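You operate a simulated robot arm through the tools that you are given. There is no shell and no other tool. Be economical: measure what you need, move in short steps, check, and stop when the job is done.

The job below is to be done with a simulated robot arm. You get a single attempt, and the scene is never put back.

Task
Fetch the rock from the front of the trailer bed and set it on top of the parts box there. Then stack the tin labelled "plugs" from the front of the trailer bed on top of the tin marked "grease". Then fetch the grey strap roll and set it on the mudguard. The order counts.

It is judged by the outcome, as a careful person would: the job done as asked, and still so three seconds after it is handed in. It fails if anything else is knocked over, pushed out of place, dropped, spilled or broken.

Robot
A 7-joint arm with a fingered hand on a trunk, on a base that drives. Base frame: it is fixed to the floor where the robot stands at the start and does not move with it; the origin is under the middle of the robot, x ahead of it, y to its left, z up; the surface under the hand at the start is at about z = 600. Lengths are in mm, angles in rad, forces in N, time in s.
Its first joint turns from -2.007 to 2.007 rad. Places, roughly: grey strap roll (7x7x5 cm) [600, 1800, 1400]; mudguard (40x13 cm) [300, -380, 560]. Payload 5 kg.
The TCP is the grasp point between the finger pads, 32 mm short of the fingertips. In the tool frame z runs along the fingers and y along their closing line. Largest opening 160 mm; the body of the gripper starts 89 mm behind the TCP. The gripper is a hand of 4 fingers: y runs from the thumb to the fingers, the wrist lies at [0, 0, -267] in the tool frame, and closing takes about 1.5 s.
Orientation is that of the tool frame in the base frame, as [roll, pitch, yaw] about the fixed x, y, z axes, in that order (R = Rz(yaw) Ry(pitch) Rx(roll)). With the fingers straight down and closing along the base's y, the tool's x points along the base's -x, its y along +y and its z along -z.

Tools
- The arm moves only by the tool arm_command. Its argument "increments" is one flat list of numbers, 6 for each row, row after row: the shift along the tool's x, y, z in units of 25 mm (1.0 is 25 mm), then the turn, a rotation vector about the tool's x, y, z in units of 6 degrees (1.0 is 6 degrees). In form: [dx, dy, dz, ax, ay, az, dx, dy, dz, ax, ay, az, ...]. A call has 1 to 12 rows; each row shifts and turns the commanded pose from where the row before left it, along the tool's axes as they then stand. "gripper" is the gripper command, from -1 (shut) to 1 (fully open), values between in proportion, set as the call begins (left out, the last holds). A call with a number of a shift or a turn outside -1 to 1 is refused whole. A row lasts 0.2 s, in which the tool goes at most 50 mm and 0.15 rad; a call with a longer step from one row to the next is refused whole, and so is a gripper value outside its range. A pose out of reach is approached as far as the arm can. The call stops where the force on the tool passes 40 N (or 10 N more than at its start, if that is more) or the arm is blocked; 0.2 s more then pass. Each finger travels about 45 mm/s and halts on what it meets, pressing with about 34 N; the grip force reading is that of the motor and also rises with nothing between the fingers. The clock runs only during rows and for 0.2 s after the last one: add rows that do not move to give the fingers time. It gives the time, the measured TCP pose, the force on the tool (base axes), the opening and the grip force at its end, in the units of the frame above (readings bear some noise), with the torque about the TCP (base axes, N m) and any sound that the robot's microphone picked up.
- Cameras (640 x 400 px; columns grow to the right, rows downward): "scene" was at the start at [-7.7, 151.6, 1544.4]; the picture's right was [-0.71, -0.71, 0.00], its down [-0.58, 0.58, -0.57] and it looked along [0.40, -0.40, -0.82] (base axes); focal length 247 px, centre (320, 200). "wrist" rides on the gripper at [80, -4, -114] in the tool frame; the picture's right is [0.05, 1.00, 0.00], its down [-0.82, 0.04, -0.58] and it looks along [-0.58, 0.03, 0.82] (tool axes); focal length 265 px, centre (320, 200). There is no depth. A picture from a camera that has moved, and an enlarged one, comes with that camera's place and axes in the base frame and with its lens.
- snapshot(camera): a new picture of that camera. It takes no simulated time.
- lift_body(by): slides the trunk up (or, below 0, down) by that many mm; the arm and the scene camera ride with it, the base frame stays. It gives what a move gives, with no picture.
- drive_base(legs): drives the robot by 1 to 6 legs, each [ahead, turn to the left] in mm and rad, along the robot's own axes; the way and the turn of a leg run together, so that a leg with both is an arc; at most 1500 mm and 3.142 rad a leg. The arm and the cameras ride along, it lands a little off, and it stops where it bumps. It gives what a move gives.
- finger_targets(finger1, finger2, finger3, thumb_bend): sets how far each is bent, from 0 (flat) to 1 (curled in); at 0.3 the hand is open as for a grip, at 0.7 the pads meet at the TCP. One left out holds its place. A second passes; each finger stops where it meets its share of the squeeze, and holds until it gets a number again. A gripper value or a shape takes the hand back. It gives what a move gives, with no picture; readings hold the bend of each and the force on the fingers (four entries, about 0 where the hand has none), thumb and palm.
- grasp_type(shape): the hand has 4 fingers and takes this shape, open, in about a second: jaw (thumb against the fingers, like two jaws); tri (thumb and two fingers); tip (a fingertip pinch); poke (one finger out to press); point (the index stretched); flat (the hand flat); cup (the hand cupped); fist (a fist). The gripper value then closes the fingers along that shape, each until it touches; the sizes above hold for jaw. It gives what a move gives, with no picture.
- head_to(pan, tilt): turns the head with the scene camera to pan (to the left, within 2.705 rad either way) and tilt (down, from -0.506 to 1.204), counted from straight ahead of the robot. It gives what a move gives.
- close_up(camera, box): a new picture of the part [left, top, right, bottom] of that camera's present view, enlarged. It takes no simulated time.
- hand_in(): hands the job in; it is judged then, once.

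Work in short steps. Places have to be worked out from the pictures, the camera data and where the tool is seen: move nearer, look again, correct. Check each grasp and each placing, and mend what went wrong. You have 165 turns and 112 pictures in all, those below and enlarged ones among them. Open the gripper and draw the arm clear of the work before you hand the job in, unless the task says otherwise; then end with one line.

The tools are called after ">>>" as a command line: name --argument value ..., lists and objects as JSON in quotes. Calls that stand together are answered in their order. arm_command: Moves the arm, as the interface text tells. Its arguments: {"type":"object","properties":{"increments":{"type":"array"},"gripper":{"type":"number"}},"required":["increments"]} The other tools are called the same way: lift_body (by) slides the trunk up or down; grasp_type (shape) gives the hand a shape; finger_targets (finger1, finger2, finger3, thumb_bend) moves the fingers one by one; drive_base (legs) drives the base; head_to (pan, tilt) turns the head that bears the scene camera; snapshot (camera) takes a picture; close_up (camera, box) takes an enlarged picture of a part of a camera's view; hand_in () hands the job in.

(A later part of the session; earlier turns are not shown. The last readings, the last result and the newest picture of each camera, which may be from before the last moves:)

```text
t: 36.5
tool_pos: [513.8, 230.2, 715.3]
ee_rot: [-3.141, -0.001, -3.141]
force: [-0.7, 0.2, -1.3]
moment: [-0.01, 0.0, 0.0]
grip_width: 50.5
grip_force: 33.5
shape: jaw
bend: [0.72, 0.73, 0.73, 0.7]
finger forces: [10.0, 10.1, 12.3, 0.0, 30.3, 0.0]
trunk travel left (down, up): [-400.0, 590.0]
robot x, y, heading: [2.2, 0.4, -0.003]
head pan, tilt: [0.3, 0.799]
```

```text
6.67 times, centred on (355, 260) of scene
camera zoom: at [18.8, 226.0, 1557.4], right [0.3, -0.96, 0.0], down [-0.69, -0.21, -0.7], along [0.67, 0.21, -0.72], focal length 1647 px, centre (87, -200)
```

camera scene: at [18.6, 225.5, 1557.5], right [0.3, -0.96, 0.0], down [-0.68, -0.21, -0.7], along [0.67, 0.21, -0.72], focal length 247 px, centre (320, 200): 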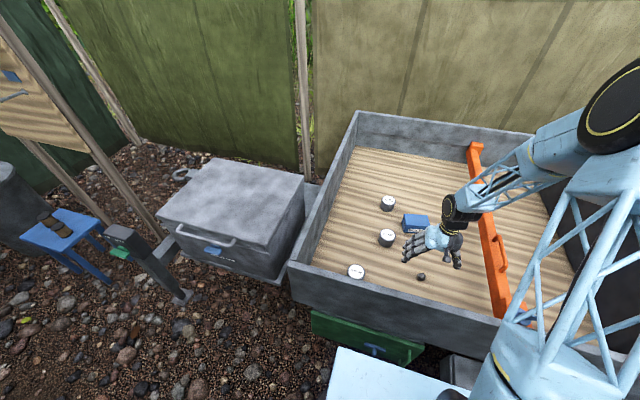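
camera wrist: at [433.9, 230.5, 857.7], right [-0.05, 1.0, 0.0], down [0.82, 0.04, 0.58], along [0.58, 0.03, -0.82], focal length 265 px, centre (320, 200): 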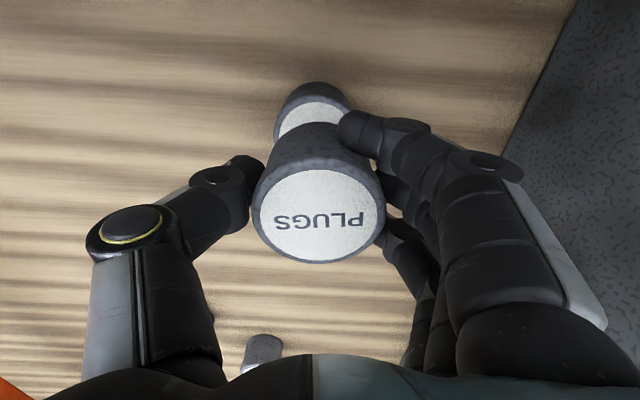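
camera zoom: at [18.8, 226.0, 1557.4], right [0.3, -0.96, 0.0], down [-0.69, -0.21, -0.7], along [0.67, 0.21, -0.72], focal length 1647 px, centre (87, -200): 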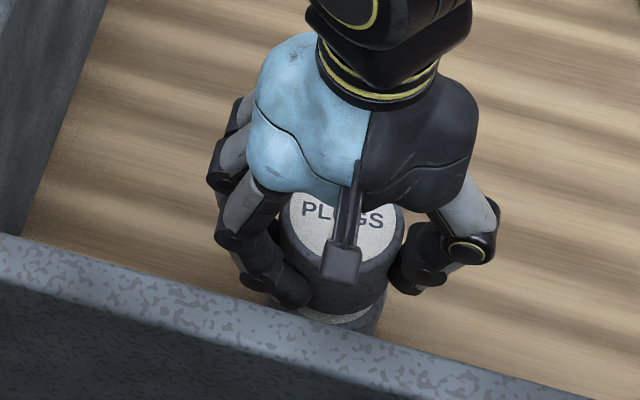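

Aligned to within ~2 mm. Nudge 1.5 mm back and descend gently to contact.

>>> arm_command --increments '[0.06, 0, 0.12, 0, 0, 0, 0, 0, 0.12, 0, 0, 0, 0, 0, 0.1, 0, 0, 0, 0, 0, 0, 0, 0, 0]'

```text
t: 37.5
tool_pos: [512.7, 231.5, 708.4]
ee_rot: [-3.141, -0.001, -3.141]
force: [0.4, 0.0, -1.1]
moment: [-0.01, 0.03, 0.0]
grip_width: 50.6
grip_force: 34.3
shape: jaw
bend: [0.72, 0.73, 0.73, 0.7]
finger forces: [9.9, 10.1, 12.3, 0.0, 30.4, 0.0]
trunk travel left (down, up): [-400.0, 590.0]
robot x, y, heading: [0.7, -1.4, -0.003]
head pan, tilt: [0.3, 0.799]
```

No contact yet (force still −1 N). Continue down in 2 mm steps.

>>> arm_command --increments '[0, 0, 0.08, 0, 0, 0, 0, 0, 0, 0, 0, 0, 0, 0, 0.08, 0, 0, 0, 0, 0, 0, 0, 0, 0]'

>>> close_up --camera "wrist" --box '[230, 60, 410, 172]'

```text
t: 38.5
tool_pos: [512.4, 231.7, 703.5]
ee_rot: [-3.141, 0.001, 3.141]
force: [0.3, 0.2, -1.3]
moment: [0.02, 0.01, -0.02]
grip_width: 50.2
grip_force: 33.9
shape: jaw
bend: [0.72, 0.73, 0.73, 0.7]
finger forces: [10.0, 10.1, 12.2, 0.0, 30.5, 0.0]
trunk travel left (down, up): [-400.0, 590.0]
robot x, y, heading: [-3.6, -3.3, -0.004]
head pan, tilt: [0.3, 0.799]
```

```text
3.56 times, centred on (320, 116) of wrist
camera zoom: at [430.1, 227.9, 817.6], right [-0.05, 1.0, 0.0], down [0.82, 0.04, 0.58], along [0.58, 0.03, -0.82], focal length 944 px, centre (320, 499)
```

zoom: 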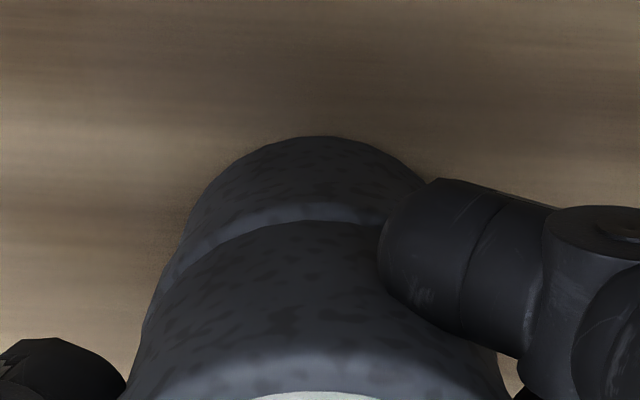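

>>> arm_command --increments '[0.04, 0, 0.06, 0, 0, 0, 0, 0, 0, 0, 0, 0, 0, 0, 0.06, 0, 0, 0, 0, 0, 0, 0, 0, 0]'

```text
t: 39.5
tool_pos: [510.2, 231.2, 701.7]
ee_rot: [3.141, -0.002, -3.142]
force: [-0.2, 0.3, -2.3]
moment: [0.04, 0.0, 0.01]
grip_width: 50.3
grip_force: 33.9
shape: jaw
bend: [0.72, 0.73, 0.73, 0.7]
finger forces: [10.0, 10.0, 12.4, 0.0, 30.4, 0.1]
trunk travel left (down, up): [-400.0, 590.0]
robot x, y, heading: [0.4, 2.5, 0.001]
head pan, tilt: [0.3, 0.799]
```

>>> arm_command --increments '[0, 0, 0.06, 0, 0, 0, 0, 0, 0, 0, 0, 0, 0, 0, 0.06, 0, 0, 0, 0, 0, 0, 0, 0, 0]'

>>> close_up --camera "wrist" --box '[230, 60, 410, 172]'

```text
t: 40.5
tool_pos: [510.0, 229.9, 698.7]
ee_rot: [3.141, 0.002, -3.14]
force: [0.0, 0.1, 16.3]
moment: [0.06, -0.08, -0.03]
grip_width: 50.7
grip_force: 34.1
shape: jaw
bend: [0.72, 0.73, 0.73, 0.7]
finger forces: [10.8, 11.5, 13.8, 0.0, 33.6, 0.0]
trunk travel left (down, up): [-400.0, 590.0]
robot x, y, heading: [1.4, 0.7, 0.002]
head pan, tilt: [0.3, 0.799]
```

```text
3.56 times, centred on (320, 116) of wrist
camera zoom: at [428.3, 227.2, 812.8], right [-0.05, 1.0, 0.0], down [0.81, 0.04, 0.58], along [0.58, 0.03, -0.82], focal length 944 px, centre (320, 499)
```

zoom: 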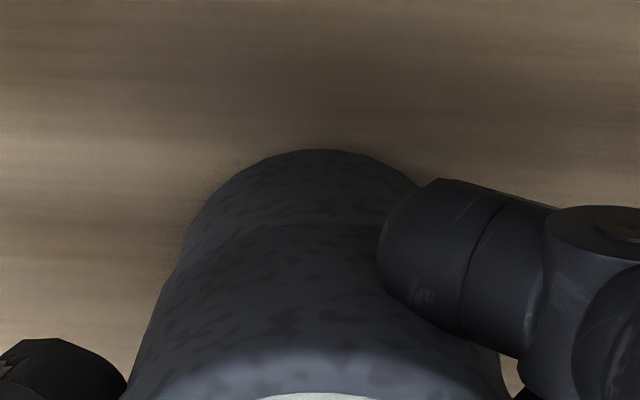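

Contact at z≈699 (16 N), visually aligned. Ease off slightly and open in stages.

>>> arm_command --increments '[0, 0, -0.04, 0, 0, 0, 0, 0, 0, 0, 0, 0]'

>>> arm_command --increments '[0, 0, 0, 0, 0, 0, 0, 0, 0, 0, 0, 0]' --gripper -0.25

>>> snapshot --camera "wrist"

```text
t: 41.1
tool_pos: [510.3, 230.9, 699.9]
ee_rot: [3.14, 0.0, 3.141]
force: [3.1, 1.1, 7.2]
moment: [0.11, -0.11, 0.01]
grip_width: 50.9
grip_force: 33.8
shape: jaw
bend: [0.72, 0.73, 0.73, 0.7]
finger forces: [10.1, 11.3, 14.4, 0.0, 32.8, 0.0]
trunk travel left (down, up): [-400.0, 590.0]
robot x, y, heading: [-1.4, -1.6, -0.003]
head pan, tilt: [0.3, 0.799]
```

```text
t: 41.7
tool_pos: [509.7, 231.0, 698.4]
ee_rot: [-3.141, -0.004, -3.141]
force: [-0.3, -0.4, 2.0]
moment: [0.0, 0.02, 0.01]
grip_width: 61.9
grip_force: 0.0
shape: jaw
bend: [0.73, 0.73, 0.73, 0.7]
finger forces: [0.0, 1.4, 0.0, 0.0, 1.8, 0.0]
trunk travel left (down, up): [-400.0, 590.0]
robot x, y, heading: [1.5, -0.9, 0.002]
head pan, tilt: [0.3, 0.799]
```

```text
74 pictures are left
camera wrist: at [427.6, 227.1, 812.9], right [-0.05, 1.0, 0.0], down [0.82, 0.04, 0.58], along [0.58, 0.03, -0.82], focal length 265 px, centre (320, 200)
```

wrist: 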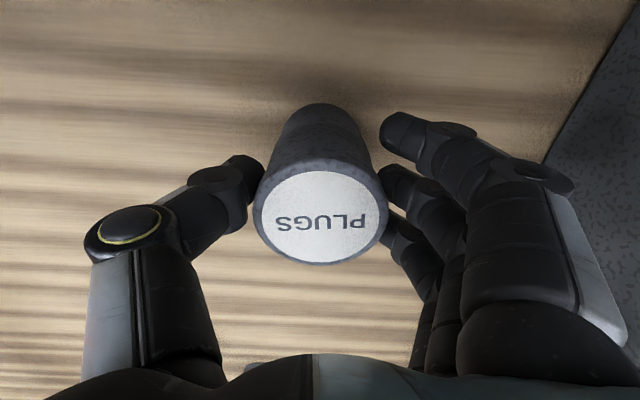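

Stack sits fine. Open fully and retreat upward.

>>> arm_command --increments '[0, 0, 0, 0, 0, 0, 0, 0, 0, 0, 0, 0, 0, 0, 0, 0, 0, 0, 0, 0, 0, 0, 0, 0, 0, 0, 0, 0, 0, 0, 0, 0, 0, 0, 0, 0, 0, 0, 0, 0, 0, 0]' --gripper 0.8

>>> arm_command --increments '[0, 0, -0.5, 0, 0, 0, 0, 0, -0.9, 0, 0, 0, 0, 0, -0.9, 0, 0, 0, 0, 0, -0.9, 0, 0, 0, 0, 0, -0.9, 0, 0, 0, 0, 0, -0.9, 0, 0, 0, 0, 0, -0.9, 0, 0, 0, 0, 0, 0, 0, 0, 0]'

>>> snapshot --camera "wrist"

>>> snapshot --camera "scene"

```text
t: 43.3
tool_pos: [509.8, 231.9, 699.2]
ee_rot: [3.141, 0.001, 3.141]
force: [-0.3, -0.5, 0.6]
moment: [0.01, 0.0, 0.01]
grip_width: 144.0
grip_force: 0.1
shape: jaw
bend: [0.48, 0.48, 0.48, 0.44]
finger forces: [0.0, 0.0, 0.0, 0.0, 0.0, 0.0]
trunk travel left (down, up): [-400.0, 590.0]
robot x, y, heading: [0.6, 0.2, -0.001]
head pan, tilt: [0.3, 0.799]
```

```text
t: 45.1
tool_pos: [510.6, 230.2, 847.6]
ee_rot: [3.142, -0.001, -3.14]
force: [-0.4, 0.1, -0.3]
moment: [0.01, -0.02, 0.02]
grip_width: 143.7
grip_force: 0.1
shape: jaw
bend: [0.48, 0.48, 0.48, 0.44]
finger forces: [0.0, 0.0, 0.0, 0.0, 0.0, 0.1]
trunk travel left (down, up): [-400.0, 590.0]
robot x, y, heading: [-2.0, -1.3, 0.004]
head pan, tilt: [0.3, 0.799]
```

```text
73 pictures are left
camera wrist: at [429.4, 227.2, 961.2], right [-0.05, 1.0, 0.0], down [0.82, 0.04, 0.58], along [0.58, 0.03, -0.82], focal length 265 px, centre (320, 200)
```

wrist: 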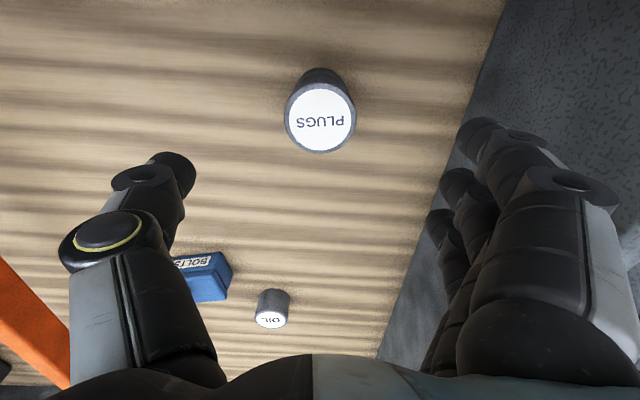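

```text
72 pictures are left
camera scene: at [18.3, 225.9, 1557.4], right [0.3, -0.96, 0.0], down [-0.68, -0.21, -0.7], along [0.67, 0.21, -0.72], focal length 247 px, centre (320, 200)
```

scene: 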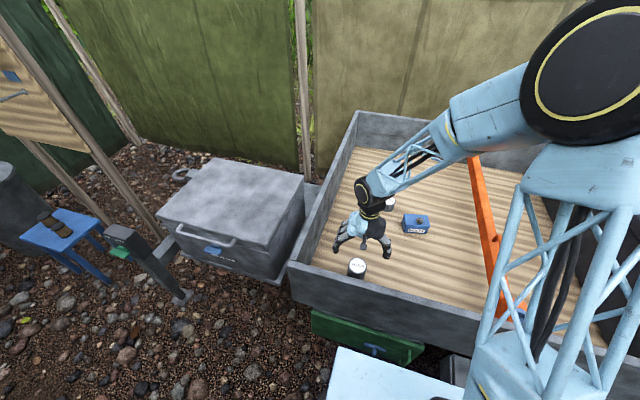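

Both placements are good. Now look left for the strap roll, and at the mudguard.

>>> head_to --pan 1.25 --tilt 0.1

>>> snapshot --camera "scene"

>>> head_to --pan -0.9 --tilt 1.2

>>> snapshot --camera "scene"

```text
t: 46.4
tool_pos: [510.4, 230.7, 847.9]
ee_rot: [3.141, 0.002, 3.141]
force: [-1.1, 0.3, 0.1]
moment: [0.01, 0.01, 0.0]
grip_width: 143.7
grip_force: 0.0
shape: jaw
bend: [0.48, 0.48, 0.48, 0.44]
finger forces: [0.0, 0.0, 0.0, 0.1, 0.0, 0.0]
trunk travel left (down, up): [-400.0, 590.0]
robot x, y, heading: [-4.8, 2.3, 0.002]
head pan, tilt: [1.25, 0.099]
```

```text
71 pictures are left
camera scene: at [-29.4, 289.4, 1620.4], right [0.95, -0.32, 0.0], down [-0.03, -0.09, -0.99], along [0.31, 0.94, -0.1], focal length 247 px, centre (320, 200)
```

scene: 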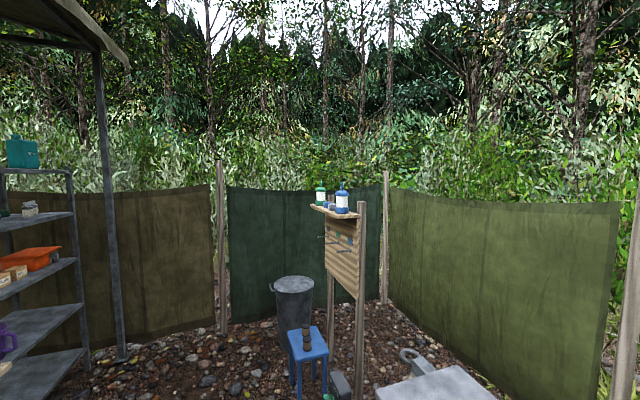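

```text
t: 48.4
tool_pos: [510.6, 230.6, 847.6]
ee_rot: [3.141, -0.001, 3.141]
force: [-0.3, 0.4, 0.4]
moment: [-0.01, 0.01, 0.02]
grip_width: 143.9
grip_force: 0.2
shape: jaw
bend: [0.48, 0.48, 0.48, 0.44]
finger forces: [0.0, 0.0, 0.0, 0.0, 0.1, 0.1]
trunk travel left (down, up): [-400.0, 590.0]
robot x, y, heading: [-3.6, -0.4, -0.0]
head pan, tilt: [-0.901, 1.201]
```

```text
70 pictures are left
camera scene: at [-23.7, 158.2, 1529.7], right [-0.78, -0.62, 0.0], down [-0.58, 0.73, -0.36], along [0.23, -0.28, -0.93], focal length 247 px, centre (320, 200)
```

scene: 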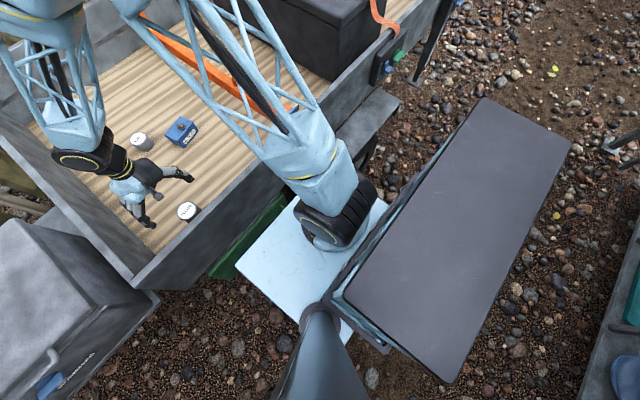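

The roll is on the small high shelf with bottles. Zoom in there.

>>> head_to --pan 1.25 --tilt 0.25

>>> close_up --camera "scene" --box '[290, 130, 390, 200]'

>>> snapshot --camera "scene"

```text
t: 50.4
tool_pos: [510.9, 231.1, 847.6]
ee_rot: [3.141, 0.001, -3.141]
force: [0.1, 0.2, 1.0]
moment: [-0.01, 0.0, -0.01]
grip_width: 143.9
grip_force: 0.0
shape: jaw
bend: [0.48, 0.48, 0.48, 0.44]
finger forces: [0.0, 0.0, 0.0, 0.0, 0.0, 0.0]
trunk travel left (down, up): [-400.0, 590.0]
robot x, y, heading: [2.5, 1.3, 0.002]
head pan, tilt: [1.25, 0.25]
```

```text
5.71 times, centred on (340, 165) of scene
camera zoom: at [-29.0, 290.7, 1606.5], right [0.95, -0.32, 0.0], down [-0.08, -0.23, -0.97], along [0.31, 0.92, -0.25], focal length 1412 px, centre (206, 400)
```

zoom: 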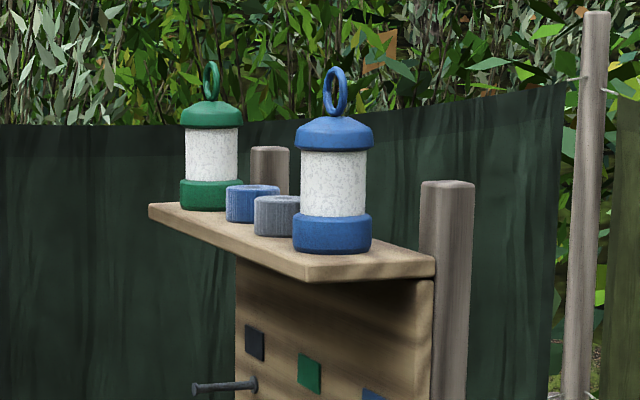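

```text
68 pictures are left
camera scene: at [-29.0, 290.7, 1606.5], right [0.95, -0.32, 0.0], down [-0.08, -0.23, -0.97], along [0.31, 0.92, -0.25], focal length 247 px, centre (320, 200)
```

scene: 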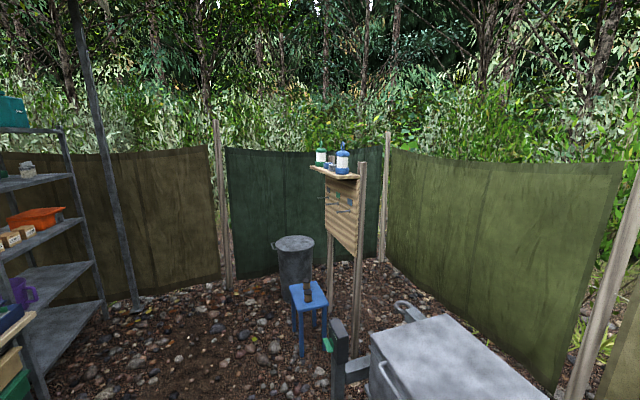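

Shelf runs along y at x≈600 with a bottle at either end. I need to plan the drive; look left-behind and right-behind for clearance.

>>> head_to --pan 2.3 --tilt 0.55

>>> snapshot --camera "scene"

>>> head_to --pan 1.4 --tilt 0.9

>>> snapshot --camera "scene"

>>> head_to --pan -2.5 --tilt 0.7

>>> snapshot --camera "scene"

```text
t: 51.7
tool_pos: [511.2, 231.6, 846.5]
ee_rot: [-3.141, 0.001, 3.141]
force: [0.6, -0.7, 0.2]
moment: [0.04, 0.03, 0.04]
grip_width: 143.9
grip_force: 0.0
shape: jaw
bend: [0.48, 0.48, 0.48, 0.44]
finger forces: [0.0, 0.0, 0.1, 0.0, 0.1, 0.0]
trunk travel left (down, up): [-400.0, 590.0]
robot x, y, heading: [1.3, 2.0, -0.002]
head pan, tilt: [2.3, 0.55]
```

```text
67 pictures are left
camera scene: at [-118.3, 269.1, 1578.8], right [0.75, 0.67, 0.0], down [0.35, -0.39, -0.85], along [-0.57, 0.64, -0.52], focal length 247 px, centre (320, 200)
```

scene: 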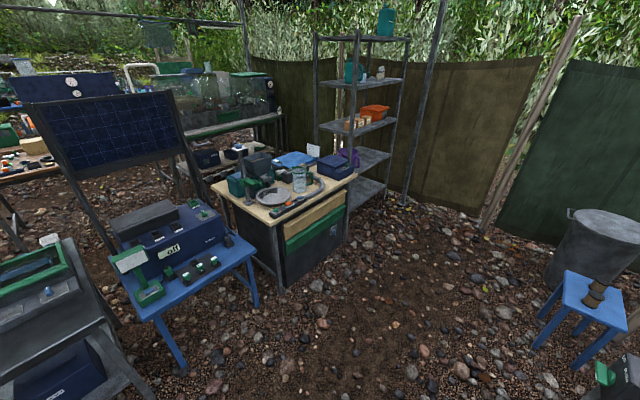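

```text
t: 52.9
tool_pos: [511.0, 230.6, 846.9]
ee_rot: [-3.141, -0.001, 3.141]
force: [-0.3, -0.2, 0.8]
moment: [0.01, 0.01, 0.01]
grip_width: 143.9
grip_force: 0.1
shape: jaw
bend: [0.48, 0.48, 0.48, 0.44]
finger forces: [0.0, 0.0, 0.0, 0.0, 0.0, 0.0]
trunk travel left (down, up): [-400.0, 590.0]
robot x, y, heading: [2.5, -2.8, -0.001]
head pan, tilt: [1.4, 0.901]
```

```text
66 pictures are left
camera scene: at [-45.7, 276.5, 1549.5], right [0.99, -0.17, 0.0], down [-0.13, -0.77, -0.62], along [0.11, 0.61, -0.78], focal length 247 px, centre (320, 200)
```

scene: 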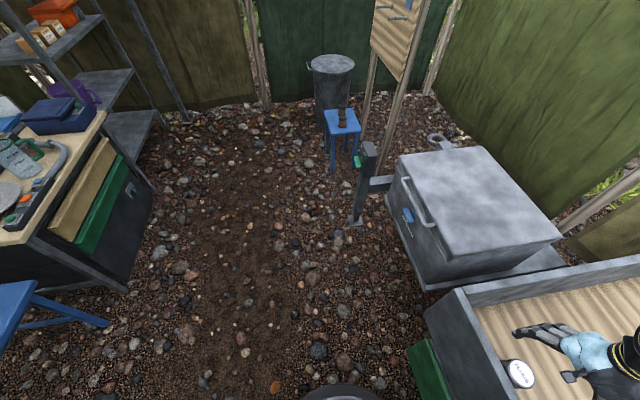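

```text
t: 56.1
tool_pos: [510.9, 231.1, 848.8]
ee_rot: [-3.141, 0.0, 3.141]
force: [-0.3, 0.6, 0.9]
moment: [0.01, 0.01, 0.01]
grip_width: 143.7
grip_force: 0.0
shape: jaw
bend: [0.48, 0.48, 0.48, 0.44]
finger forces: [0.0, 0.0, 0.0, 0.1, 0.1, 0.0]
trunk travel left (down, up): [-400.0, 590.0]
robot x, y, heading: [-0.8, -1.3, -0.004]
head pan, tilt: [-2.499, 0.7]
```

```text
65 pictures are left
camera scene: at [-126.5, 151.2, 1565.7], right [-0.6, 0.8, 0.0], down [0.52, 0.39, -0.77], along [-0.61, -0.46, -0.64], focal length 247 px, centre (320, 200)
```

scene: 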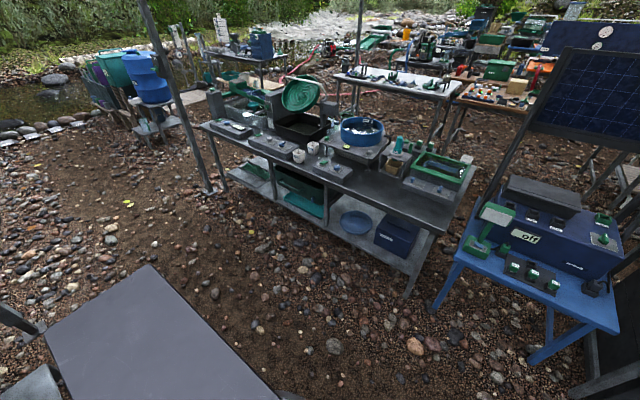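

Clear corridor: benches start at x≈−1140, the stool at x≈320+, y≈1760+. I raise the trunk to clear the trailer wall, then back up and check.

>>> lift_body --by 250

>>> drive_base --legs '[[-350, 0]]'

>>> head_to --pan 0.0 --tilt 0.9

>>> snapshot --camera "scene"

```text
t: 58.7
tool_pos: [511.3, 230.3, 1097.2]
ee_rot: [3.142, 0.001, 3.14]
force: [-0.5, 0.5, 0.2]
moment: [-0.01, -0.02, -0.01]
grip_width: 144.0
grip_force: 0.0
shape: jaw
bend: [0.48, 0.48, 0.48, 0.44]
finger forces: [0.0, 0.1, 0.1, 0.1, 0.0, 0.0]
trunk travel left (down, up): [-650.0, 340.0]
robot x, y, heading: [-0.1, -2.1, -0.0]
head pan, tilt: [-2.499, 0.7]
```

```text
t: 61.0
tool_pos: [161.4, 231.3, 1098.1]
ee_rot: [-3.141, 0.0, 3.14]
force: [-0.3, 0.8, -0.1]
moment: [-0.03, -0.04, -0.03]
grip_width: 143.6
grip_force: 0.0
shape: jaw
bend: [0.48, 0.48, 0.48, 0.44]
finger forces: [0.1, 0.0, 0.1, 0.1, 0.0, 0.0]
trunk travel left (down, up): [-650.0, 340.0]
robot x, y, heading: [-350.1, 2.3, -0.002]
head pan, tilt: [-2.499, 0.7]
```

```text
t: 63.2
tool_pos: [161.9, 231.6, 1097.3]
ee_rot: [3.141, 0.0, 3.141]
force: [0.1, -0.5, 0.9]
moment: [0.0, 0.0, 0.0]
grip_width: 144.0
grip_force: 0.1
shape: jaw
bend: [0.48, 0.48, 0.48, 0.44]
finger forces: [0.0, 0.1, 0.1, 0.0, 0.0, 0.0]
trunk travel left (down, up): [-650.0, 340.0]
robot x, y, heading: [-347.9, -2.7, 0.005]
head pan, tilt: [0.0, 0.901]
```

```text
64 pictures are left
camera scene: at [-331.6, 202.3, 1799.5], right [0.0, -1.0, 0.0], down [-0.78, 0.0, -0.62], along [0.62, 0.0, -0.78], focal length 247 px, centre (320, 200)
```

scene: 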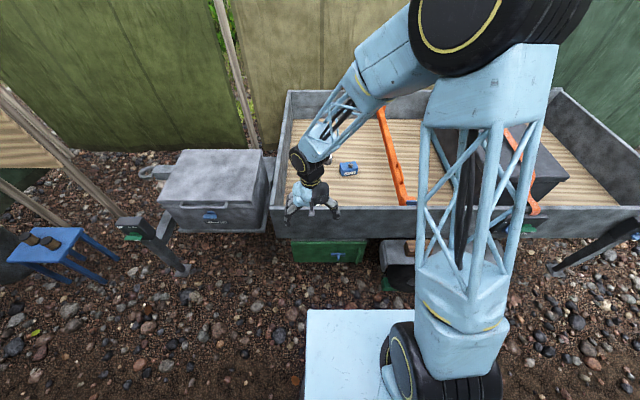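

Base clear. Turn left and drive along +y in the free corridor.

>>> drive_base --legs '[[0, 1.571], [900, 0]]'

>>> snapshot --camera "scene"

```text
t: 71.8
tool_pos: [-518.7, 1395.4, 1097.6]
ee_rot: [3.14, 0.001, -1.622]
force: [0.6, 1.2, 0.1]
moment: [-0.01, -0.01, 0.0]
grip_width: 143.6
grip_force: 0.0
shape: jaw
bend: [0.48, 0.48, 0.48, 0.44]
finger forces: [0.0, 0.0, 0.1, 0.0, 0.0, 0.1]
trunk travel left (down, up): [-650.0, 340.0]
robot x, y, heading: [-314.8, 873.3, 1.52]
head pan, tilt: [0.0, 0.901]
```

```text
63 pictures are left
camera scene: at [-516.1, 897.5, 1799.5], right [1.0, -0.05, 0.0], down [-0.04, -0.78, -0.62], along [0.03, 0.62, -0.78], focal length 247 px, centre (320, 200)
```

scene: 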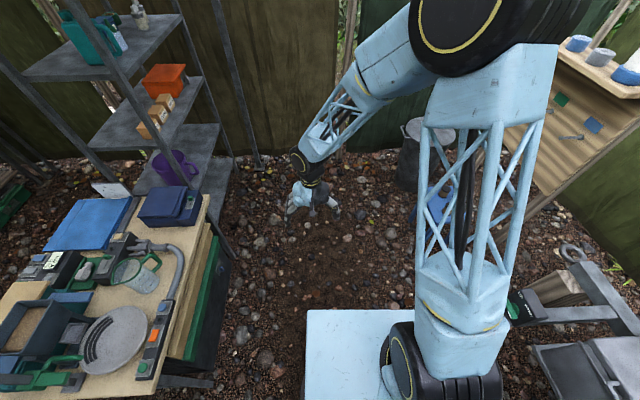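

Still clear ahead. Drive 930 mm further, then turn right to face the shelf.

>>> drive_base --legs '[[930, 0], [0, -1.52]]'

>>> head_to --pan -0.1 --tilt 0.5

>>> snapshot --camera "scene"

```text
t: 80.6
tool_pos: [232.1, 2042.4, 1097.4]
ee_rot: [3.141, 0.0, -3.132]
force: [0.2, 0.1, 0.8]
moment: [0.0, -0.01, 0.04]
grip_width: 143.8
grip_force: 0.2
shape: jaw
bend: [0.48, 0.48, 0.48, 0.44]
finger forces: [0.1, 0.0, 0.1, 0.1, 0.1, 0.1]
trunk travel left (down, up): [-650.0, 340.0]
robot x, y, heading: [-274.7, 1808.6, 0.009]
head pan, tilt: [0.0, 0.901]
```

```text
t: 81.5
tool_pos: [231.7, 2042.1, 1097.0]
ee_rot: [3.141, 0.0, -3.132]
force: [-0.3, 0.1, 0.3]
moment: [0.01, 0.0, 0.0]
grip_width: 143.7
grip_force: 0.1
shape: jaw
bend: [0.48, 0.48, 0.48, 0.44]
finger forces: [0.1, 0.0, 0.0, 0.1, 0.0, 0.1]
trunk travel left (down, up): [-650.0, 340.0]
robot x, y, heading: [-276.3, 1802.2, 0.009]
head pan, tilt: [-0.099, 0.499]
```

```text
62 pictures are left
camera scene: at [-247.1, 1999.3, 1833.3], right [-0.09, -1.0, 0.0], down [-0.48, 0.04, -0.88], along [0.87, -0.08, -0.48], focal length 247 px, centre (320, 200)
```

scene: 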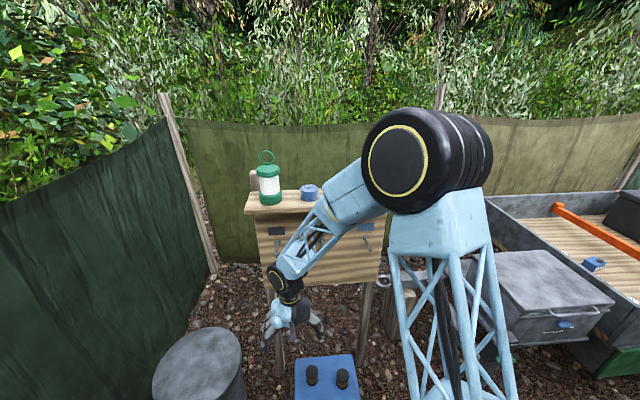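

Raise trunk fully so the arm can work at shelf height.

>>> lift_body --by 340

>>> arm_command --increments '[0, -0.5, -0.6, 0, 0, 1, 0, -0.5, -0.6, 0, 0, 1, 0, 0, -0.6, 0, 0, 1, 0, 0, -0.6, 0, 0, 1, 0, 0, -0.6, 0, 0, 1, 0, 0, -0.6, 0, 0, 1, 0, 0, 0, 0, 0, 1, 0, 0, 0, 0, 0, 1, 0, 0, 0, 0, 0, 1, 0, 0, 0, 0, 0, 1, 0, 0, 0, 0, 0, 1, 0, 0, 0, 0, 0, 1]' --gripper 1

>>> snapshot --camera "scene"

```text
t: 84.8
tool_pos: [232.1, 2042.1, 1437.1]
ee_rot: [-3.141, 0.0, -3.131]
force: [0.4, -0.4, 0.5]
moment: [0.03, -0.05, -0.03]
grip_width: 143.8
grip_force: 0.0
shape: jaw
bend: [0.48, 0.48, 0.48, 0.44]
finger forces: [0.0, 0.1, 0.0, 0.0, 0.0, 0.1]
trunk travel left (down, up): [-990.0, 0.0]
robot x, y, heading: [-277.1, 1808.0, 0.011]
head pan, tilt: [-0.099, 0.499]
```

```text
t: 87.4
tool_pos: [230.2, 2017.8, 1527.5]
ee_rot: [3.141, 0.0, 1.894]
force: [0.7, 0.5, -0.3]
moment: [-0.02, 0.02, 0.01]
grip_width: 160.2
grip_force: 0.1
shape: jaw
bend: [0.3, 0.3, 0.3, 0.3]
finger forces: [0.0, 0.0, 0.0, 0.0, 0.0, 0.0]
trunk travel left (down, up): [-990.0, 0.0]
robot x, y, heading: [-282.5, 1807.6, 0.008]
head pan, tilt: [-0.099, 0.499]
```

```text
61 pictures are left
camera scene: at [-247.2, 1999.5, 2173.3], right [-0.09, -1.0, 0.0], down [-0.48, 0.04, -0.88], along [0.87, -0.08, -0.48], focal length 247 px, centre (320, 200)
```

scene: 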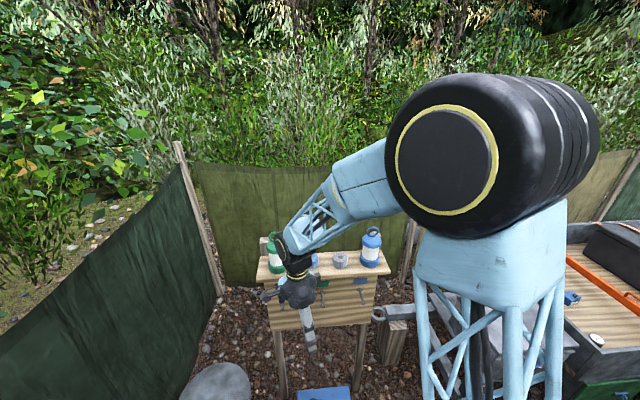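

Roll now visible. Zoom in to measure it.

>>> arm_command --increments '[0, 0, 0, 0, 0, 1, 0, 0, 0, 0, 0, 1, 0, 0, 0, 0, 0, 1, 0, 0, 0, 0, 0, 0]'

>>> close_up --camera "scene" --box '[250, 215, 410, 315]'

```text
t: 88.4
tool_pos: [231.5, 2017.2, 1527.1]
ee_rot: [-3.141, 0.001, 1.579]
force: [-0.4, -0.7, 0.2]
moment: [0.0, 0.0, -0.02]
grip_width: 159.9
grip_force: 0.0
shape: jaw
bend: [0.3, 0.3, 0.3, 0.3]
finger forces: [0.0, 0.1, 0.1, 0.1, 0.0, 0.0]
trunk travel left (down, up): [-990.0, 0.0]
robot x, y, heading: [-280.2, 1803.2, 0.006]
head pan, tilt: [-0.099, 0.499]
```

```text
4.00 times, centred on (330, 265) of scene
camera zoom: at [-247.1, 1999.3, 2173.4], right [-0.09, -1.0, 0.0], down [-0.48, 0.04, -0.88], along [0.87, -0.08, -0.48], focal length 988 px, centre (280, -60)
```

zoom: 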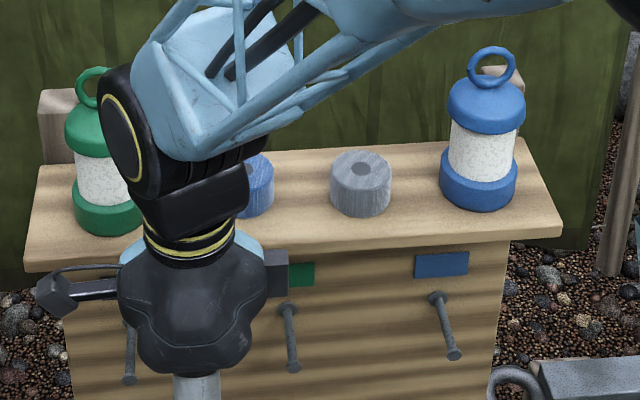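

Roll centre ≈(575,1831), shelf x 509–664, ~50 mm gap to bottle. Tool now closes along x with camera away from the bottle. First align y in front of the shelf.

>>> arm_command --increments '[-0.93, 0.3, -0.15, 0, 0, 0, -0.93, 0.3, -0.15, 0, 0, 0, -0.93, 0.3, -0.15, 0, 0, 0, -0.93, 0.3, -0.15, 0, 0, 0, -0.93, 0.3, -0.15, 0, 0, 0, -0.93, 0.3, -0.15, 0, 0, 0, -0.93, 0.3, -0.15, 0, 0, 0, -0.93, 0.3, -0.15, 0, 0, 0, 0, 0, 0, 0, 0, 0]'

>>> arm_command --increments '[0, 0.9, -0.1, 0, 0, 0, 0, 0.9, -0.1, 0, 0, 0, 0, 0.9, -0.1, 0, 0, 0, 0, 0.9, 0, 0, 0, 0, 0, 0.9, 0, 0, 0, 0, 0, 0.9, 0, 0, 0, 0, 0, 0, 0, 0, 0, 0]'

>>> snapshot --camera "wrist"

>>> snapshot --camera "scene"

```text
t: 90.4
tool_pos: [292.7, 1832.1, 1559.7]
ee_rot: [-3.141, 0.0, 1.582]
force: [0.1, -0.2, -0.4]
moment: [-0.01, 0.01, 0.01]
grip_width: 159.9
grip_force: 0.1
shape: jaw
bend: [0.3, 0.3, 0.3, 0.3]
finger forces: [0.1, 0.1, 0.0, 0.0, 0.0, 0.0]
trunk travel left (down, up): [-990.0, 0.0]
robot x, y, heading: [-275.8, 1801.6, 0.008]
head pan, tilt: [-0.099, 0.499]
```

```text
t: 92.0
tool_pos: [426.8, 1832.6, 1566.2]
ee_rot: [3.14, 0.001, 1.582]
force: [-0.5, 0.3, 0.4]
moment: [-0.01, -0.02, 0.01]
grip_width: 159.9
grip_force: 0.1
shape: jaw
bend: [0.3, 0.3, 0.3, 0.3]
finger forces: [0.0, 0.0, 0.0, 0.1, 0.1, 0.1]
trunk travel left (down, up): [-990.0, 0.0]
robot x, y, heading: [-279.4, 1803.3, 0.01]
head pan, tilt: [-0.099, 0.499]
```

```text
59 pictures are left
camera wrist: at [419.8, 1914.3, 1680.3], right [1.0, 0.06, 0.0], down [0.05, -0.81, 0.58], along [0.04, -0.58, -0.82], focal length 265 px, centre (320, 200)
```

wrist: 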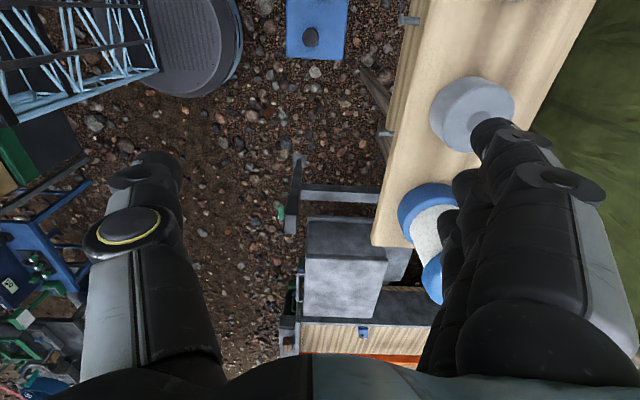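

```text
58 pictures are left
camera scene: at [-248.7, 1999.0, 2173.5], right [-0.09, -1.0, 0.0], down [-0.48, 0.04, -0.88], along [0.88, -0.08, -0.48], focal length 247 px, centre (320, 200)
```

scene: 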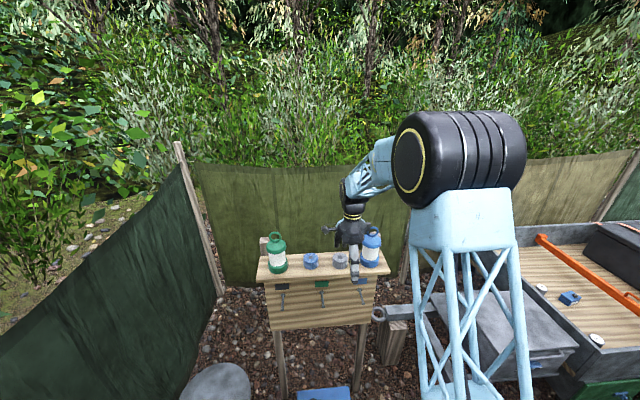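

Roll refined to about (577,1836). Move over it at height and look.

>>> arm_command --increments '[0.02, 0.857, 0, 0, 0, 0, 0.02, 0.857, 0, 0, 0, 0, 0.02, 0.857, 0, 0, 0, 0, 0.02, 0.857, 0, 0, 0, 0, 0.02, 0.857, 0, 0, 0, 0, 0.02, 0.857, 0, 0, 0, 0, 0.02, 0.857, 0, 0, 0, 0, 0, 0, 0, 0, 0, 0, 0, 0, 0, 0, 0, 0]'

>>> snapshot --camera "wrist"

>>> close_up --camera "scene" --box '[250, 165, 410, 300]'

```text
t: 94.0
tool_pos: [577.9, 1838.2, 1566.1]
ee_rot: [-3.141, 0.0, 1.58]
force: [0.7, -0.5, 0.1]
moment: [0.0, 0.0, -0.01]
grip_width: 160.1
grip_force: 0.0
shape: jaw
bend: [0.3, 0.3, 0.3, 0.3]
finger forces: [0.0, 0.0, 0.0, 0.0, 0.1, 0.0]
trunk travel left (down, up): [-990.0, 0.0]
robot x, y, heading: [-274.6, 1809.3, 0.01]
head pan, tilt: [-0.099, 0.499]
```

```text
57 pictures are left
camera wrist: at [571.8, 1918.8, 1679.2], right [1.0, 0.06, 0.0], down [0.05, -0.81, 0.58], along [0.04, -0.58, -0.82], focal length 265 px, centre (320, 200)
```

wrist: 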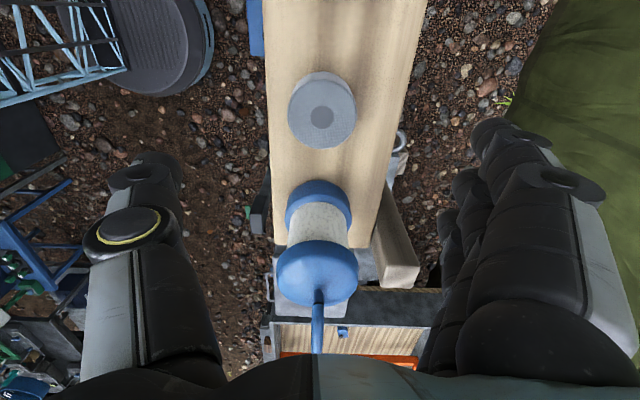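

```text
2.96 times, centred on (330, 232) of scene
camera zoom: at [-246.1, 1999.2, 2173.3], right [-0.09, -1.0, 0.0], down [-0.48, 0.04, -0.88], along [0.87, -0.08, -0.48], focal length 732 px, centre (290, 104)
```

zoom: 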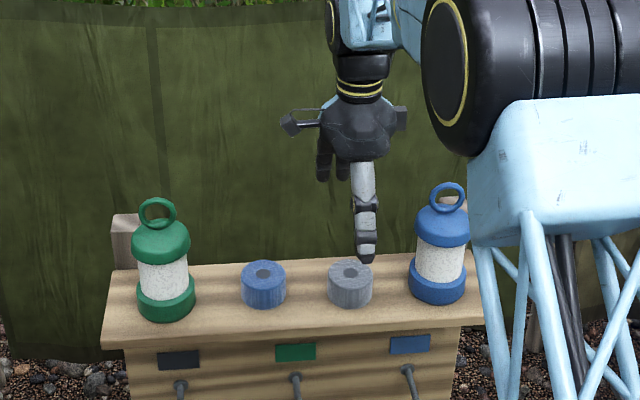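

Well-centred over the roll. Partially close to ~115 mm and descend to z≈1450.

>>> arm_command --increments '[-0.05, 0.04, 0.773, 0, 0, 0, 0, 0, 0.773, 0, 0, 0, 0, 0, 0.773, 0, 0, 0, 0, 0, 0.773, 0, 0, 0, 0, 0, 0.773, 0, 0, 0, 0, 0, 0.773, 0, 0, 0, 0, 0, 0, 0, 0, 0]' --gripper 0.45

>>> snapshot --camera "wrist"

>>> close_up --camera "scene" --box '[290, 205, 410, 285]'

```text
t: 95.6
tool_pos: [578.7, 1837.7, 1449.9]
ee_rot: [3.141, -0.001, 1.582]
force: [0.8, 0.3, -0.6]
moment: [0.02, -0.06, 0.02]
grip_width: 116.1
grip_force: 0.1
shape: jaw
bend: [0.65, 0.65, 0.65, 0.61]
finger forces: [0.0, 0.1, 0.1, 0.1, 0.0, 0.0]
trunk travel left (down, up): [-990.0, 0.0]
robot x, y, heading: [-279.2, 1806.9, 0.007]
head pan, tilt: [-0.099, 0.499]
```

```text
55 pictures are left
camera wrist: at [571.5, 1919.2, 1563.4], right [1.0, 0.06, 0.0], down [0.05, -0.81, 0.58], along [0.04, -0.58, -0.82], focal length 265 px, centre (320, 200)
```

wrist: 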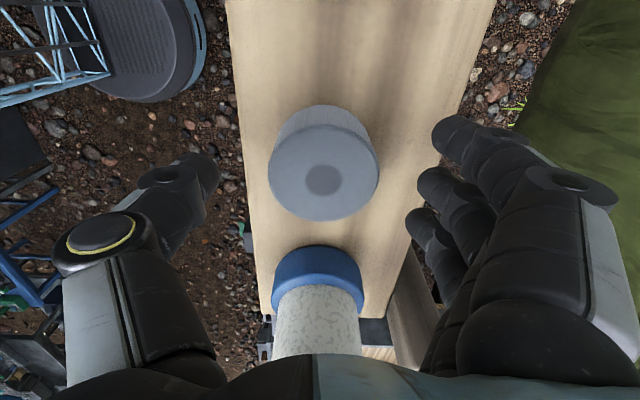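

```text
5.00 times, centred on (350, 245) of scene
camera zoom: at [-247.9, 1999.0, 2173.4], right [-0.09, -1.0, 0.0], down [-0.48, 0.04, -0.88], along [0.87, -0.08, -0.48], focal length 1235 px, centre (170, -25)
```

zoom: 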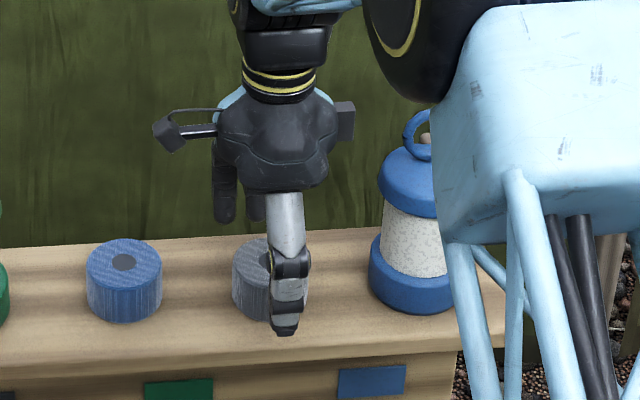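

Using the hole, the roll top is z≈1426 at (579,1836.5); shelf ≈1376. Descend to TCP ≈1413 (tips ~5 mm above the shelf).

>>> arm_command --increments '[-0.03, 0, 0.5, 0, 0, 0, 0, 0, 0.5, 0, 0, 0, 0, 0, 0.46, 0, 0, 0, 0, 0, 0, 0, 0, 0]'

>>> snapshot --camera "wrist"

>>> close_up --camera "scene" --box '[290, 205, 410, 285]'

```text
t: 96.6
tool_pos: [577.3, 1836.7, 1417.7]
ee_rot: [3.136, 0.0, 1.583]
force: [-2.7, 0.9, 28.0]
moment: [0.01, -1.95, 0.07]
grip_width: 115.4
grip_force: 0.1
shape: jaw
bend: [0.66, 0.66, 0.66, 0.61]
finger forces: [9.0, 9.1, 9.1, 0.1, 0.1, 0.0]
trunk travel left (down, up): [-990.0, 0.0]
robot x, y, heading: [-276.8, 1808.6, 0.012]
head pan, tilt: [-0.099, 0.499]
```

```text
53 pictures are left
camera wrist: at [570.4, 1917.6, 1530.2], right [1.0, 0.06, 0.01], down [0.05, -0.82, 0.58], along [0.04, -0.58, -0.82], focal length 265 px, centre (320, 200)
```

wrist: 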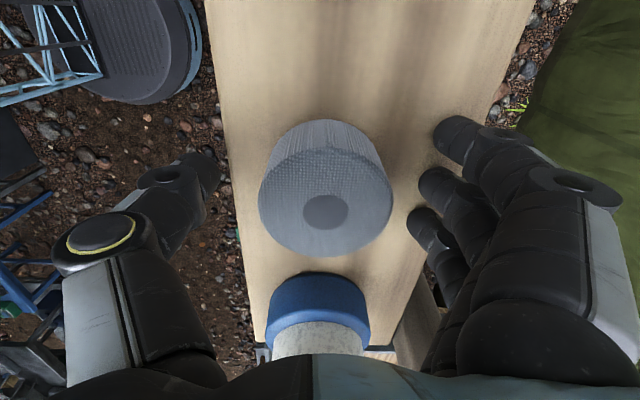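

```text
5.00 times, centred on (350, 245) of scene
camera zoom: at [-250.8, 1999.2, 2173.9], right [-0.09, -1.0, 0.0], down [-0.48, 0.04, -0.88], along [0.88, -0.08, -0.48], focal length 1235 px, centre (170, -25)
```

zoom: 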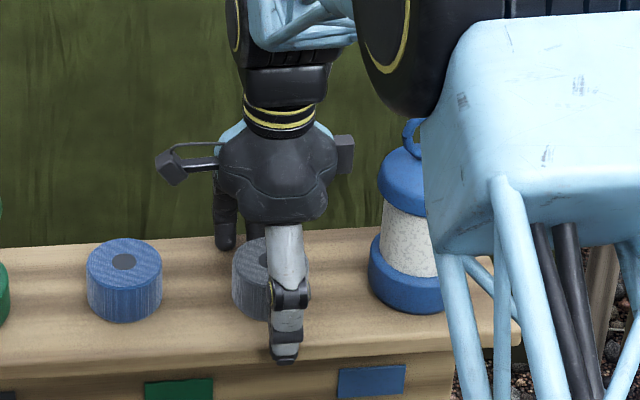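

Finger tips touched the shelf at 1418. Back up ~8 mm, then close.

>>> arm_command --increments '[0, 0, -0.42, 0, 0, 0, 0, 0, 0, 0, 0, 0]'

>>> arm_command --increments '[0, 0, 0, 0, 0, 0, 0, 0, 0, 0, 0, 0, 0, 0, 0, 0, 0, 0]' --gripper 0.0

>>> snapshot --camera "wrist"

```text
t: 97.2
tool_pos: [577.7, 1836.1, 1422.7]
ee_rot: [-3.14, 0.001, 1.583]
force: [-0.7, 0.1, 0.5]
moment: [0.0, -0.01, 0.02]
grip_width: 116.5
grip_force: 0.1
shape: jaw
bend: [0.65, 0.65, 0.65, 0.61]
finger forces: [0.1, 0.1, 0.0, 0.1, 0.1, 0.0]
trunk travel left (down, up): [-990.0, 0.0]
robot x, y, heading: [-276.9, 1805.6, 0.007]
head pan, tilt: [-0.099, 0.499]
```

```text
t: 98.0
tool_pos: [577.5, 1836.2, 1423.1]
ee_rot: [-3.141, 0.0, 1.582]
force: [0.0, -0.5, 0.4]
moment: [0.03, 0.01, -0.03]
grip_width: 80.6
grip_force: 0.0
shape: jaw
bend: [0.72, 0.72, 0.72, 0.7]
finger forces: [0.0, 0.0, 0.0, 0.0, 0.0, 0.0]
trunk travel left (down, up): [-990.0, 0.0]
robot x, y, heading: [-274.9, 1809.2, 0.013]
head pan, tilt: [-0.099, 0.499]
```

```text
51 pictures are left
camera wrist: at [572.1, 1917.0, 1537.2], right [1.0, 0.06, 0.0], down [0.05, -0.81, 0.58], along [0.04, -0.58, -0.82], focal length 265 px, centre (320, 200)
```

wrist: 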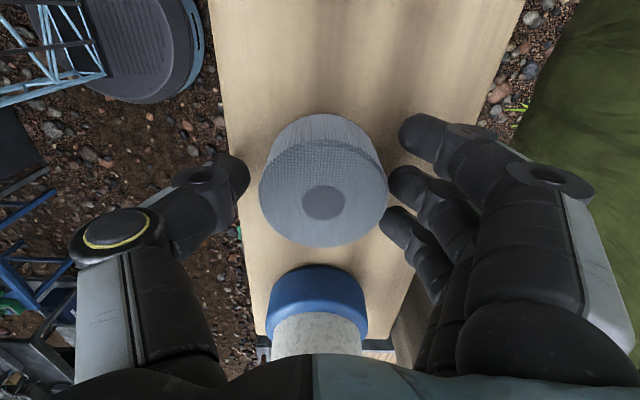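

Both sides even and free. Close on the roll.

>>> arm_command --increments '[0, 0, 0.08, 0, 0, 0, 0, 0, 0, 0, 0, 0, 0, 0, 0, 0, 0, 0, 0, 0, 0, 0, 0, 0, 0, 0, 0, 0, 0, 0, 0, 0, 0, 0, 0, 0, 0, 0, 0, 0, 0, 0]' --gripper -1

>>> snapshot --camera "wrist"

```text
t: 99.6
tool_pos: [577.6, 1836.5, 1420.3]
ee_rot: [3.141, 0.001, 1.581]
force: [0.2, -0.6, 0.0]
moment: [-0.01, 0.0, 0.01]
grip_width: 52.4
grip_force: 34.2
shape: jaw
bend: [0.73, 0.73, 0.73, 0.7]
finger forces: [9.1, 10.0, 9.2, 0.1, 30.8, 0.1]
trunk travel left (down, up): [-990.0, 0.0]
robot x, y, heading: [-278.3, 1803.1, 0.008]
head pan, tilt: [-0.099, 0.499]
```

```text
50 pictures are left
camera wrist: at [572.5, 1917.1, 1534.9], right [1.0, 0.06, 0.0], down [0.05, -0.81, 0.58], along [0.04, -0.58, -0.82], focal length 265 px, centre (320, 200)
```

wrist: 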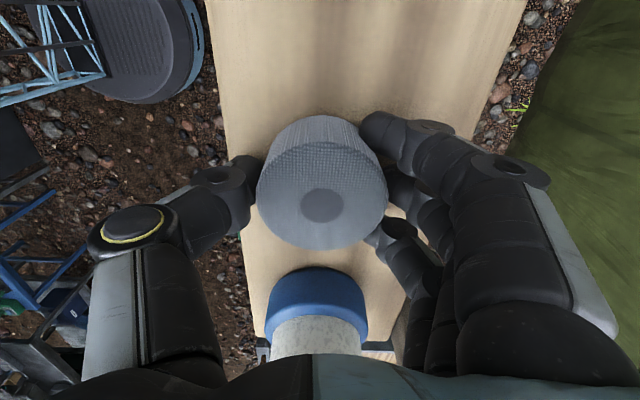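

Firm grip (34 N). Lift straight up 150 mm.

>>> arm_command --increments '[0, 0, -0.3, 0, 0, 0, 0, 0, -0.7, 0, 0, 0, 0, 0, -0.8, 0, 0, 0, 0, 0, -0.8, 0, 0, 0, 0, 0, -0.8, 0, 0, 0, 0, 0, -0.8, 0, 0, 0, 0, 0, -0.8, 0, 0, 0, 0, 0, -0.8, 0, 0, 0, 0, 0, 0, 0, 0, 0]'

>>> snapshot --camera "wrist"

```text
t: 101.6
tool_pos: [580.4, 1835.8, 1565.7]
ee_rot: [-3.141, 0.001, 1.581]
force: [-0.5, 0.1, -1.7]
moment: [-0.02, 0.01, 0.02]
grip_width: 52.2
grip_force: 33.6
shape: jaw
bend: [0.73, 0.73, 0.73, 0.7]
finger forces: [9.2, 10.1, 9.3, 0.1, 30.6, 0.1]
trunk travel left (down, up): [-990.0, 0.0]
robot x, y, heading: [-272.7, 1806.9, 0.007]
head pan, tilt: [-0.099, 0.499]
```

```text
49 pictures are left
camera wrist: at [572.4, 1917.1, 1679.2], right [1.0, 0.06, 0.0], down [0.05, -0.81, 0.58], along [0.04, -0.58, -0.82], focal length 265 px, centre (320, 200)
```

wrist: 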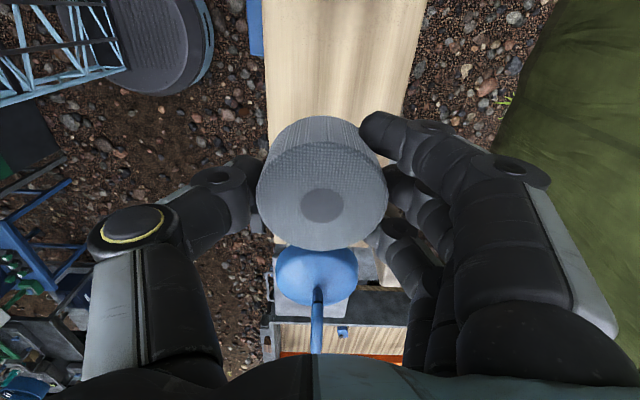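

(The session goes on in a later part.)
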